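You operate a simulated robot arm through the tools that you are given. There is no shell and no other tool. Be economical: measure what you need, move in short steps, check, and stop when the job is done.

Carry out the task below with a simulated robot arm. There is one attempt and no reset: what you move stays moved.

TASK
Take the yellow pellet and leave it on the grease block.
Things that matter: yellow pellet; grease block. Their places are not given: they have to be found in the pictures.

It is judged by the outcome, as a careful person would: the job done as asked, and still so three seconds after it is handed in. It fails if anything else is knocked over, pushed out of place, dropped, spilled or broken.

THE ROBOT
A 6-joint arm with a two-finger parallel gripper, fixed in place. Base frame: the origin is at the foot of the arm, x ahead of it, y to its left, z up; the work surface is at about z = 0. Lengths are in mm, angles in rad, forces in N, time in s.
With the tool pointing down near the work surface it reaches from about 140 to 580 mm from the base axis. Its first joint turns from -1.152 to 1.152 rad. Payload 2.1 kg.
Tool frame: the origin (TCP) lies between the finger pads and is the grasp point; the fingertips stand 30 mm ahead of it; z points along the fingers, y is the line along which they close. The gripper opens to 94 mm. The fingers are 28 mm wide and 10 mm thick; the gripper's body (50 by 96 mm) begins 55 mm behind the TCP.
Orientation is that of the tool frame in the base frame, as a unit quaternion [x, y, z, w]. With the fingers straight down and closing along the base's y, the tool's x points along the base's -x, its y along +y and its z along -z.

THE INTERFACE
- The arm moves only by the tool step_arm. Its argument "motion" is text: rows parted by semicolons, each of 7 numbers parted by spaces: the opening, from 0 (shut) to 1 (fully open), then the shift along the base's x, y, z in mm, then the turn, a rotation vector about the base's x, y, z in rad. In form: jaw tx ty tz rx ry rz; .... A call has 1 to 8 rows; each row shifts and turns the commanded pose from where the row before left it. A row lasts 0.2 s, in which the tool goes at most 50 mm and 0.15 rad; a call with a longer step from one row to the next is refused whole, and so is a gripper value outside its range. A pose out of reach is approached as far as the arm can. The call stops where the force on the tool passes 40 N (or 10 N more than at its start, if that is more) or the arm is blocked; 0.2 s more then pass. The fingers move at their own pace (about 72 mm/s each) and stop on an object; they squeeze with about 23 N. The grip force told is the motor's: it shows also when the fingers shut on nothing. Time passes only in rows, and 0.2 s behind the last, so rows that do not move let the fingers close. It gives the time, the measured TCP pose, the force on the tool (base axes), the opening and the grip force at its end, in the units of the frame above (readings bear some noise).
- Cameras (640 x 400 px; columns grow to the right, rows downward): "scene" is fixed at [32.5, -357.6, 495.5]; the picture's right is [0.95, -0.31, 0.00], its down [-0.16, -0.49, -0.86] and it looks along [0.27, 0.81, -0.52] (base axes); focal length 338 px, centre (320, 200). "wrist" rides on the gripper at [-37, 0, -58] in the tool frame; the picture's right is [0.00, -1.00, 0.00], its down [0.97, 0.00, -0.24] and it looks along [0.24, 0.00, 0.97] (tool axes); focal length 218 px, centre (320, 200).
- snapshot(camera): a new picture of that camera. No time passes.
- measure_at(camera, pixels): there is no depth. For up to 12 entries [column, row, z] of the newest picture of that camera ("zoom" is the newest enlarged one), the place [x, y] in the base frame at which the ray of that pixel passes the height z, good to about 3 mm, but the place of the scene camera against the robot may be out by one fixed shift of up to 12 mm in any direction. No time passes.
- inspect(camera, box): a new picture of the part [left, top, right, bottom] of that camera's present view, enlarged. No time passes.
- finish_job(): hands the job in; it is judged then, once.

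Work in short steps. Measure before you move; look again where a grasp or a placing could have gone wrong, and mend it. You have 60 turns and 20 pictures in all, the two below and enlarged ones among them. Open the gripper and draw the arm clear of the work before you hand the job in, unless the task says otherwise; then end with one line.

The tools are called after "Emit:" by a JSON object that holds its "fn" and its "kwargs". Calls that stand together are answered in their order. step_arm: Moves the arm, as the interface text tells. Its arguments: {"type":"object","properties":{"motion":{"type":"string"}},"required":["motion"]} The other tools are called the same way: snapshot (camera) takes a picture; measure_at (camera, pixels) gives the place at which the rays of pixels pass given heights; inspect (camera, box) takes an enlarged picture of a part of a camera's view; finish_job () hands the job in.

At the start:

```text
time_s: 0.0
eef_pos: [164.8, 207.8, 219.2]
ee_rot: [-0.001, 1.0, 0.0, 0.001]
force: [1.0, -0.7, 0.8]
opening: 94.2
finger_force: 0.0
```

scene: 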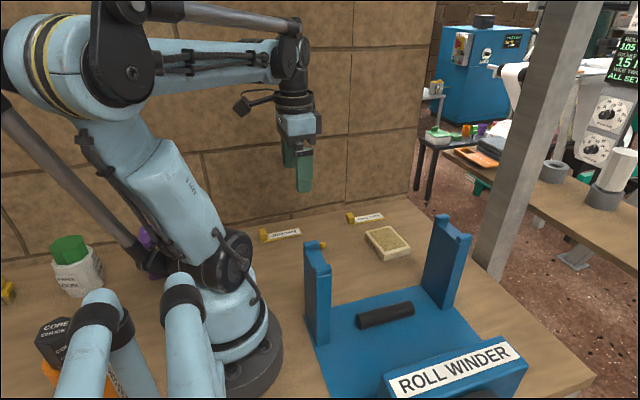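
wrist: 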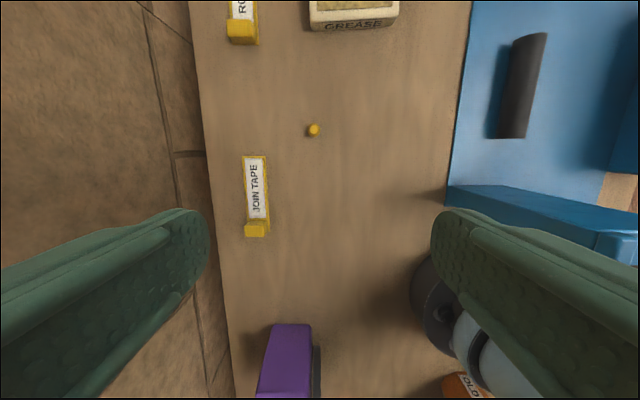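

The wrist picture shows the yellow pellet at about (313,130) and the grease block at about (354,15). I measure both and look closer.

Emit:
{"fn": "measure_at", "kwargs": {"camera": "wrist", "pixels": [[313, 130, 0], [313, 130, 8], [354, 15, 20], [310, 22, 0], [396, 18, 0], [255, 230, 15], [450, 190, 100], [450, 200, 0]]}}

Emit:
{"fn": "inspect", "kwargs": {"camera": "wrist", "box": [230, 0, 470, 150]}}

Emit:
{"fn": "inspect", "kwargs": {"camera": "scene", "box": [240, 180, 480, 330]}}

```text
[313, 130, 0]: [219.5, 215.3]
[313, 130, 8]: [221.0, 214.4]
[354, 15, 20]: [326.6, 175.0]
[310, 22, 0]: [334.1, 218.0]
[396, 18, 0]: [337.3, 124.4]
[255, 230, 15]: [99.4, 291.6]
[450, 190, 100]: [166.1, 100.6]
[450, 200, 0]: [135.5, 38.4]
```

```text
2.67 times, centred on (350, 75) of wrist
```

zoom: 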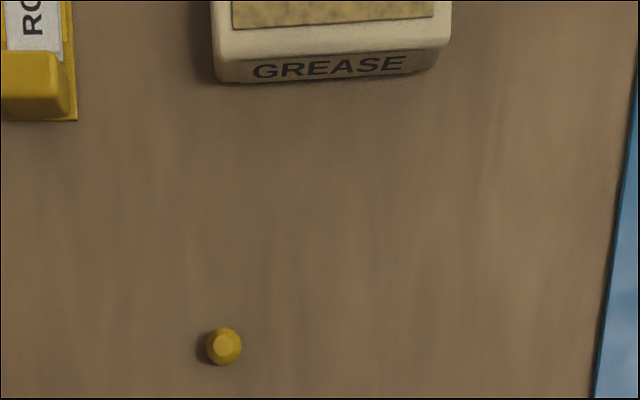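

```text
2.67 times, centred on (360, 255) of scene
```

zoom: 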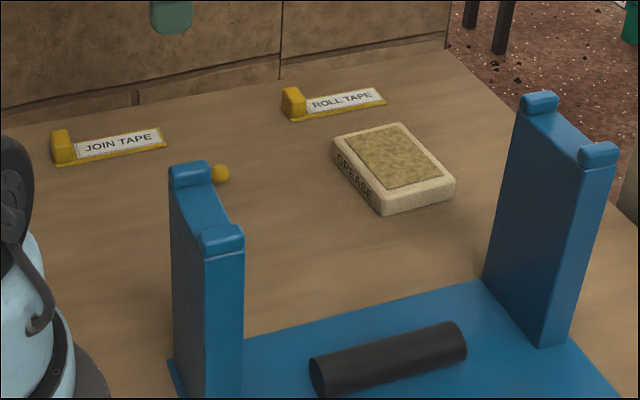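

The pellet is near (221, 214). I move above it with the jaw half open, then look again.

Emit:
{"fn": "step_arm", "kwargs": {"motion": "0.5 28 3 -20 0 0 0; 0.5 28 3 -30 0 0 0; 0.5 0 0 -40 0 0 0; 0.5 0 0 -30 0 0 0; 0.5 0 0 0 0 0 0"}}

Emit:
{"fn": "snapshot", "kwargs": {"camera": "wrist"}}

```text
time_s: 1.2
eef_pos: [222.4, 214.5, 94.6]
ee_rot: [0.0, 1.0, 0.0, 0.0]
force: [-0.8, -0.5, 0.1]
opening: 47.0
finger_force: 0.0
```

```text
15 pictures are left
```

wrist: 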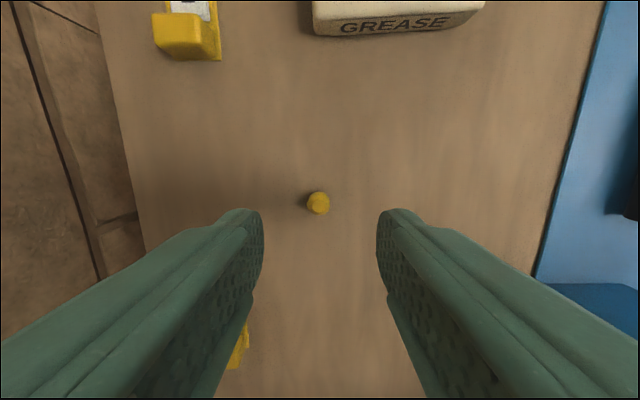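

Emit:
{"fn": "measure_at", "kwargs": {"camera": "wrist", "pixels": [[318, 203, 6], [307, 203, 6], [330, 203, 6], [318, 190, 10], [318, 215, 0], [312, 34, 0], [460, 24, 0], [314, 20, 18], [484, 8, 18]]}}

Emit:
{"fn": "inspect", "kwargs": {"camera": "wrist", "box": [270, 173, 366, 233]}}

```text
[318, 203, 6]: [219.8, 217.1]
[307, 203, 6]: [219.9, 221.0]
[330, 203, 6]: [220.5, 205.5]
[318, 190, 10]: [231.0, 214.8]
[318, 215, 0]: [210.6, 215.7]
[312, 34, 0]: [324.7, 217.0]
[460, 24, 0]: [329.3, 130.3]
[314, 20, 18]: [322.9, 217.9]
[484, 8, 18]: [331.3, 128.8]
```

```text
6.67 times, centred on (318, 203) of wrist
```

zoom: 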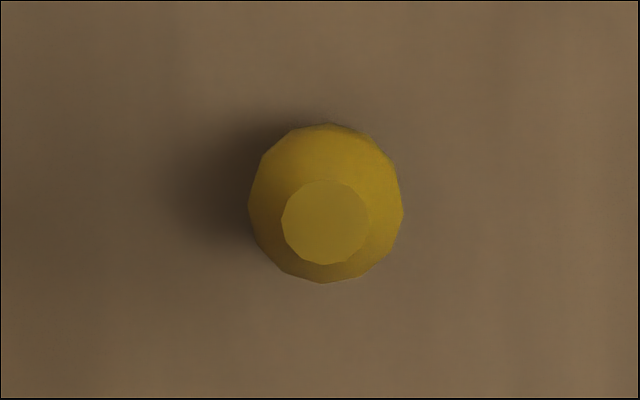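

The pellet is about 15 mm wide, centred near (220.5, 215), and lies between the fingers. I descend to TCP z≈34 and then close.

Emit:
{"fn": "step_arm", "kwargs": {"motion": "0.5 -2 0.5 -25 0 0 0; 0.5 0 0 -20 0 0 0; 0.5 0 0 -10 0 0 0; 0.5 0 0 -6 0 0 0; 0.5 0 0 0 0 0 0"}}

Emit:
{"fn": "snapshot", "kwargs": {"camera": "wrist"}}

```text
time_s: 2.4
eef_pos: [219.2, 213.7, 36.4]
ee_rot: [0.0, 1.0, 0.0, 0.0]
force: [-0.6, 0.3, 0.3]
opening: 47.2
finger_force: 0.0
```

```text
13 pictures are left
```

wrist: 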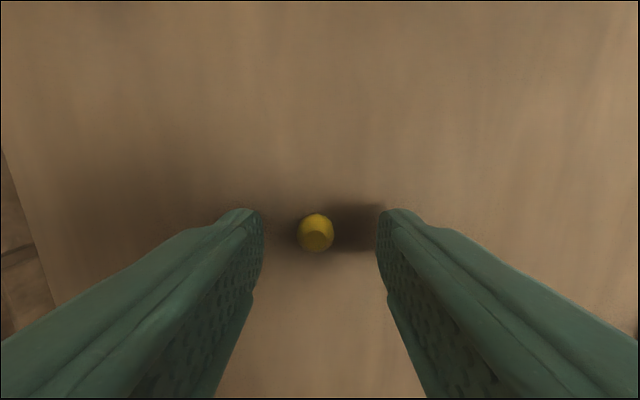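

Emit:
{"fn": "measure_at", "kwargs": {"camera": "wrist", "pixels": [[316, 233, 7], [298, 233, 7], [334, 233, 7], [316, 252, 4], [316, 213, 7]]}}

```text
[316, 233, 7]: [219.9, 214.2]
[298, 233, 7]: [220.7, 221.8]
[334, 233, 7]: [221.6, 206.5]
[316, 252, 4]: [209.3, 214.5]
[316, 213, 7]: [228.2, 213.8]
```

The pellet is centred between the pads within 1 mm. I lower 3 mm and close.

Emit:
{"fn": "step_arm", "kwargs": {"motion": "0.5 0 0.5 -3 0 0 0; 0.3 0 0 0 0 0 0; 0.2 0 0 0 0 0 0; 0.1 0 0 0 0 0 0; 0.05 0 0 0 0 0 0; 0.05 0 0 0 0 0 0"}}

Emit:
{"fn": "snapshot", "kwargs": {"camera": "wrist"}}

```text
time_s: 3.8
eef_pos: [220.1, 213.7, 34.4]
ee_rot: [-0.001, 1.0, 0.0, 0.001]
force: [-0.5, -0.4, 0.0]
opening: 6.9
finger_force: 23.0
```

```text
12 pictures are left
```

wrist: 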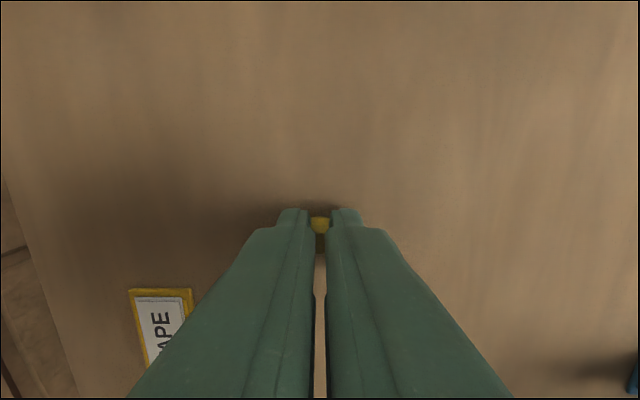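

The jaws stopped at 6.9 mm, narrower than the pellet's seen width. I look closer before lifting.

Emit:
{"fn": "inspect", "kwargs": {"camera": "wrist", "box": [272, 190, 368, 250]}}

Emit:
{"fn": "inspect", "kwargs": {"camera": "scene", "box": [272, 210, 368, 270]}}

```text
6.67 times, centred on (320, 220) of wrist
```

zoom: 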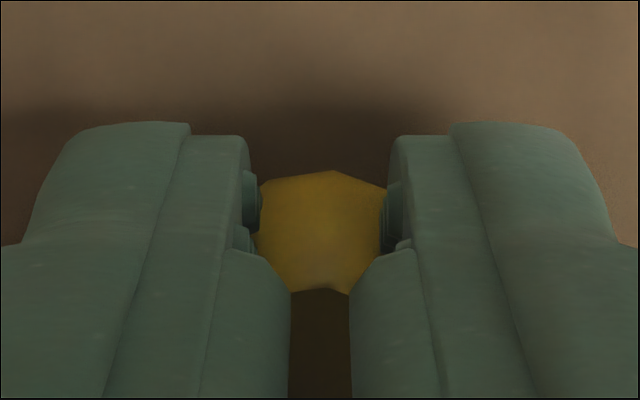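

```text
6.67 times, centred on (320, 240) of scene
```

zoom: 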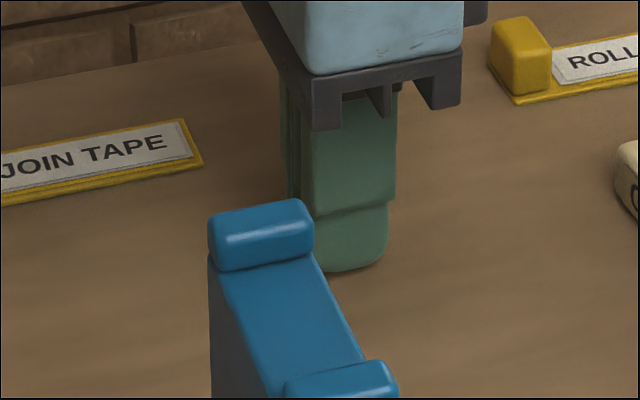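

The pellet is held between the textured pads. I lift and move toward the block.

Emit:
{"fn": "step_arm", "kwargs": {"motion": "0.05 0 0 15 0 0 0; 0.05 0 0 35 0 0 0; 0.05 0 0 45 0 0 0; 0.05 30 -10 20 0 0 0; 0.05 40 -15 0 0 0 0; 0.05 30 -10 0 0 0 0; 0.05 0 0 0 0 0 0"}}

Emit:
{"fn": "snapshot", "kwargs": {"camera": "wrist"}}

Emit:
{"fn": "snapshot", "kwargs": {"camera": "scene"}}

```text
time_s: 5.4
eef_pos: [319.9, 178.8, 147.1]
ee_rot: [0.0, 1.0, 0.0, 0.0]
force: [0.1, -0.4, 0.2]
opening: 8.3
finger_force: 23.3
```

```text
9 pictures are left
```

wrist: 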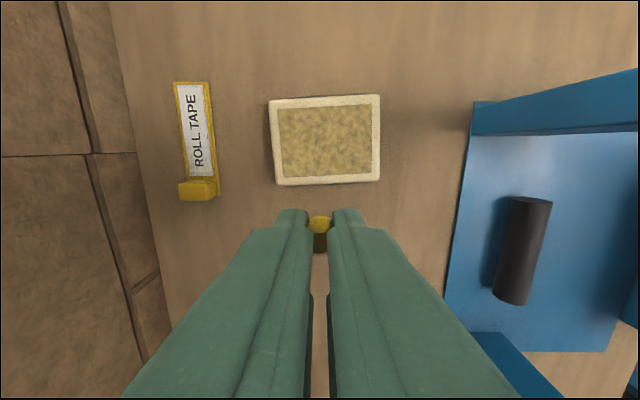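

```text
8 pictures are left
```

scene: 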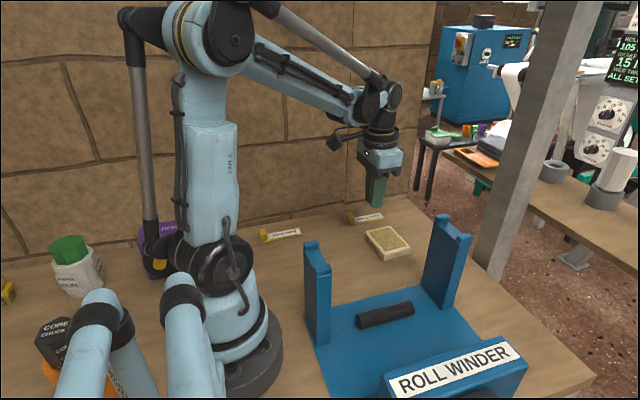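

The block's top spans about (270–380, 96–186). I measure its corners at several heights to find the block's height.

Emit:
{"fn": "measure_at", "kwargs": {"camera": "wrist", "pixels": [[325, 139, 0], [325, 139, 20], [276, 185, 0], [276, 185, 20], [380, 180, 0], [380, 180, 20], [270, 100, 20], [380, 95, 20], [325, 139, 25]]}}

Emit:
{"fn": "measure_at", "kwargs": {"camera": "scene", "pixels": [[388, 240, 0], [388, 240, 20], [365, 230, 20], [366, 239, 0], [382, 254, 20], [383, 260, 0], [410, 246, 20], [411, 252, 0]]}}

Emit:
{"fn": "inspect", "kwargs": {"camera": "scene", "box": [340, 210, 436, 270]}}

```text
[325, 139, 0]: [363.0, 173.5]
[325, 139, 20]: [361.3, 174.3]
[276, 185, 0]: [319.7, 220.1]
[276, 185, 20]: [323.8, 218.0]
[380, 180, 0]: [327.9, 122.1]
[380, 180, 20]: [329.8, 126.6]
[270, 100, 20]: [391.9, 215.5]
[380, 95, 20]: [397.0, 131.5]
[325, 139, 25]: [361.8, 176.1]
```

```text
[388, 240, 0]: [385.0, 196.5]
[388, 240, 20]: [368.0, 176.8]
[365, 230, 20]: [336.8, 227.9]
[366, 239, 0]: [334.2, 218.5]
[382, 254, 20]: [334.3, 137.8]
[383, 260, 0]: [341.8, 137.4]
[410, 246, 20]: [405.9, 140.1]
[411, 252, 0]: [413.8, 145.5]
```

```text
6.67 times, centred on (388, 240) of scene
```

zoom: 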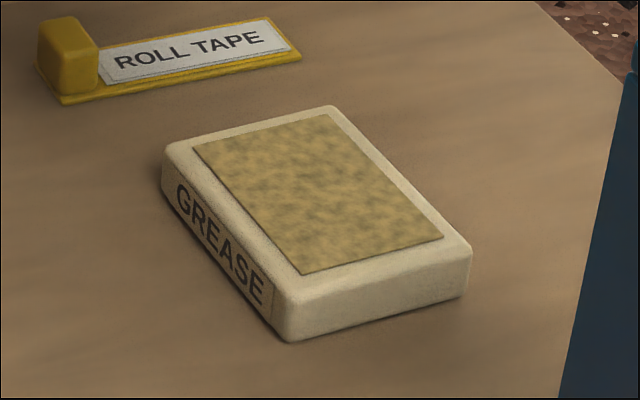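

The block centre is about (361.5, 174.5), its top near z≈18. I move over it and come down to TCP z≈62, then look.

Emit:
{"fn": "step_arm", "kwargs": {"motion": "0.05 21 -2 0 0 0 0; 0.05 20.5 -2 -10 0 0 0; 0.05 0 0 -35 0 0 0; 0.05 0 0 -25 0 0 0; 0.05 0 0 -14 0 0 0; 0.05 0 0 0 0 0 0"}}

Emit:
{"fn": "inspect", "kwargs": {"camera": "scene", "box": [340, 210, 436, 270]}}

```text
time_s: 6.8
eef_pos: [360.0, 174.7, 64.5]
ee_rot: [0.0, 1.0, -0.001, 0.0]
force: [0.1, -0.1, -0.4]
opening: 10.1
finger_force: 23.0
```

```text
6.67 times, centred on (388, 240) of scene
```

zoom: 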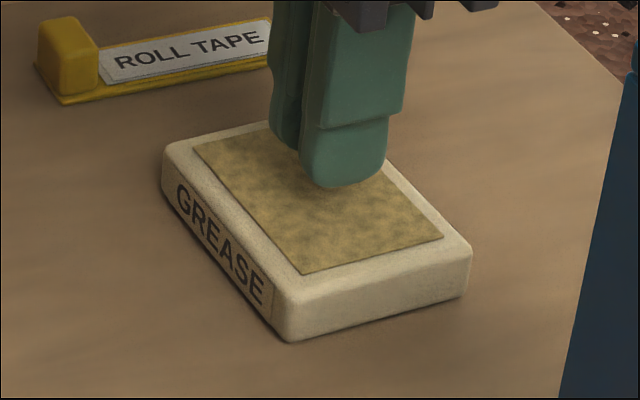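

The opening has crept from 6.9 to 10.1 mm, so I check how the pellet sits in the pads.

Emit:
{"fn": "inspect", "kwargs": {"camera": "wrist", "box": [272, 190, 368, 250]}}

```text
6.67 times, centred on (320, 220) of wrist
```

zoom: 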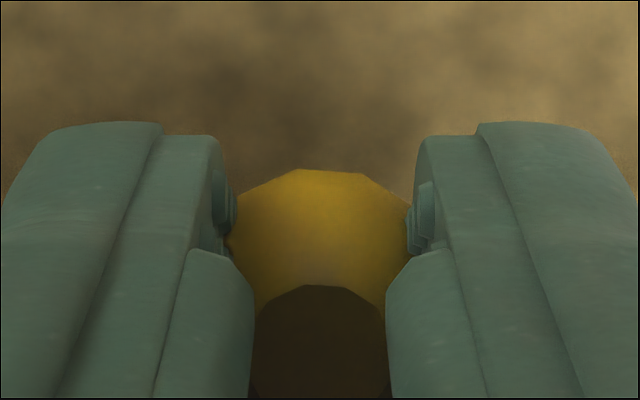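

The pellet is still between the pads. I descend in small steps, watching the force for contact.

Emit:
{"fn": "step_arm", "kwargs": {"motion": "0.05 1 0 -5 0 0 0; 0.05 0 0 -3 0 0 0; 0.05 0 0 -2 0 0 0; 0.05 0 0 0 0 0 0"}}

Emit:
{"fn": "inspect", "kwargs": {"camera": "scene", "box": [356, 215, 420, 255]}}

```text
time_s: 7.8
eef_pos: [361.8, 175.4, 55.3]
ee_rot: [0.001, 1.0, 0.001, 0.0]
force: [0.7, -1.2, 14.4]
opening: 10.2
finger_force: 22.8
```

```text
10.00 times, centred on (388, 235) of scene
```

zoom: 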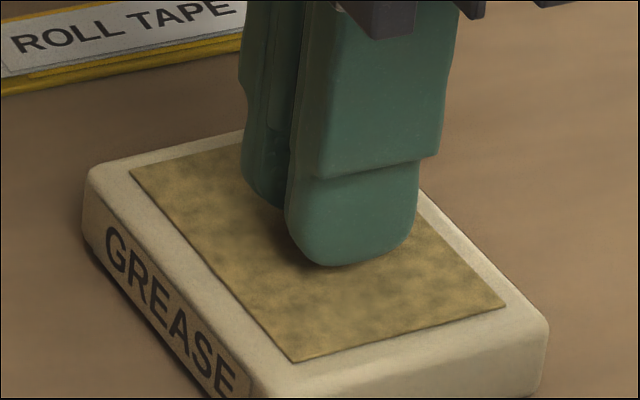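

Contact shows as 14 N upward at z=55.3. I ease up 1 mm and open gradually.

Emit:
{"fn": "step_arm", "kwargs": {"motion": "0.05 0 0 0.8 0 0 0; 0.11 0 0 0 0 0 0; 0.14 0 0 0 0 0 0; 0.18 0 0 0 0 0 0; 0.25 0 0 0 0 0 0; 0.35 0 0 0 0 0 0; 0.35 0 0 0 0 0 0"}}

Emit:
{"fn": "snapshot", "kwargs": {"camera": "wrist"}}

```text
time_s: 9.4
eef_pos: [361.4, 174.7, 55.8]
ee_rot: [0.0, 1.0, -0.001, 0.0]
force: [0.4, -0.3, -0.1]
opening: 32.9
finger_force: 0.1
```

```text
3 pictures are left
```

wrist: 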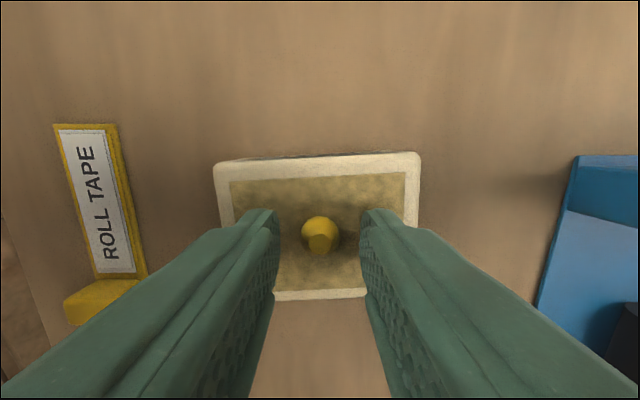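

The pellet rests at (320,236) in the middle of the block, clear of both pads. I lift straight up, then draw the arm back.

Emit:
{"fn": "step_arm", "kwargs": {"motion": "0.35 0 0 10 0 0 0; 0.35 0 0 30 0 0 0; 0.35 0 0 45 0 0 0; 0.35 0 0 45 0 0 0; 0.35 -45 0 10 0 0 0; 0.35 -45 0 0 0 0 0; 0.35 0 0 0 0 0 0"}}

Emit:
{"fn": "inspect", "kwargs": {"camera": "scene", "box": [300, 180, 460, 280]}}

```text
time_s: 11.0
eef_pos: [270.2, 176.5, 198.4]
ee_rot: [0.0, 1.0, 0.0, 0.0]
force: [-0.1, -0.2, 0.7]
opening: 33.0
finger_force: 0.0
```

```text
4.00 times, centred on (380, 230) of scene
```

zoom: 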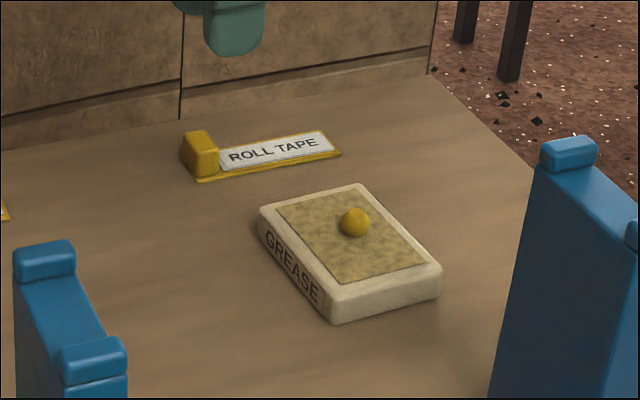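

The pellet sits on the block. I open fully, wait, and check once that it isn't rolling.

Emit:
{"fn": "step_arm", "kwargs": {"motion": "1 0 0 0 0 0 0; 1 0 0 0 0 0 0; 1 0 0 0 0 0 0; 1 0 0 0 0 0 0; 1 0 0 0 0 0 0; 1 0 0 0 0 0 0; 1 0 0 0 0 0 0; 1 0 0 0 0 0 0"}}

Emit:
{"fn": "inspect", "kwargs": {"camera": "scene", "box": [300, 180, 460, 280]}}

```text
time_s: 12.8
eef_pos: [270.9, 176.7, 197.1]
ee_rot: [0.0, 1.0, 0.0, 0.001]
force: [0.1, 0.5, -0.2]
opening: 94.1
finger_force: 0.1
```

```text
4.00 times, centred on (380, 230) of scene
```

zoom: 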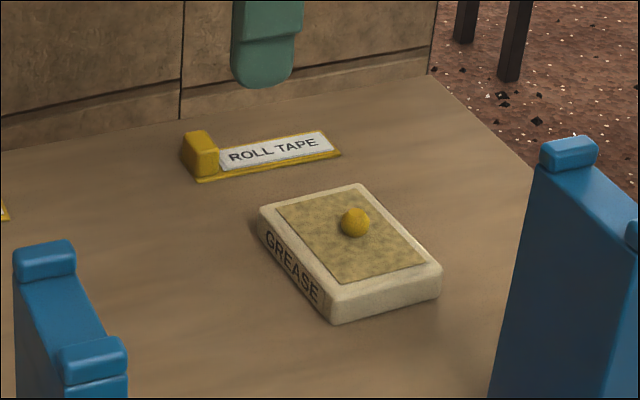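

The pellet has not moved from (355,222), so I hand the job in.

Emit:
{"fn": "finish_job", "kwargs": {}}

```text
The job is handed in.
```

The yellow pellet is resting on the middle of the grease block, the gripper is open and the arm is clear of the work.
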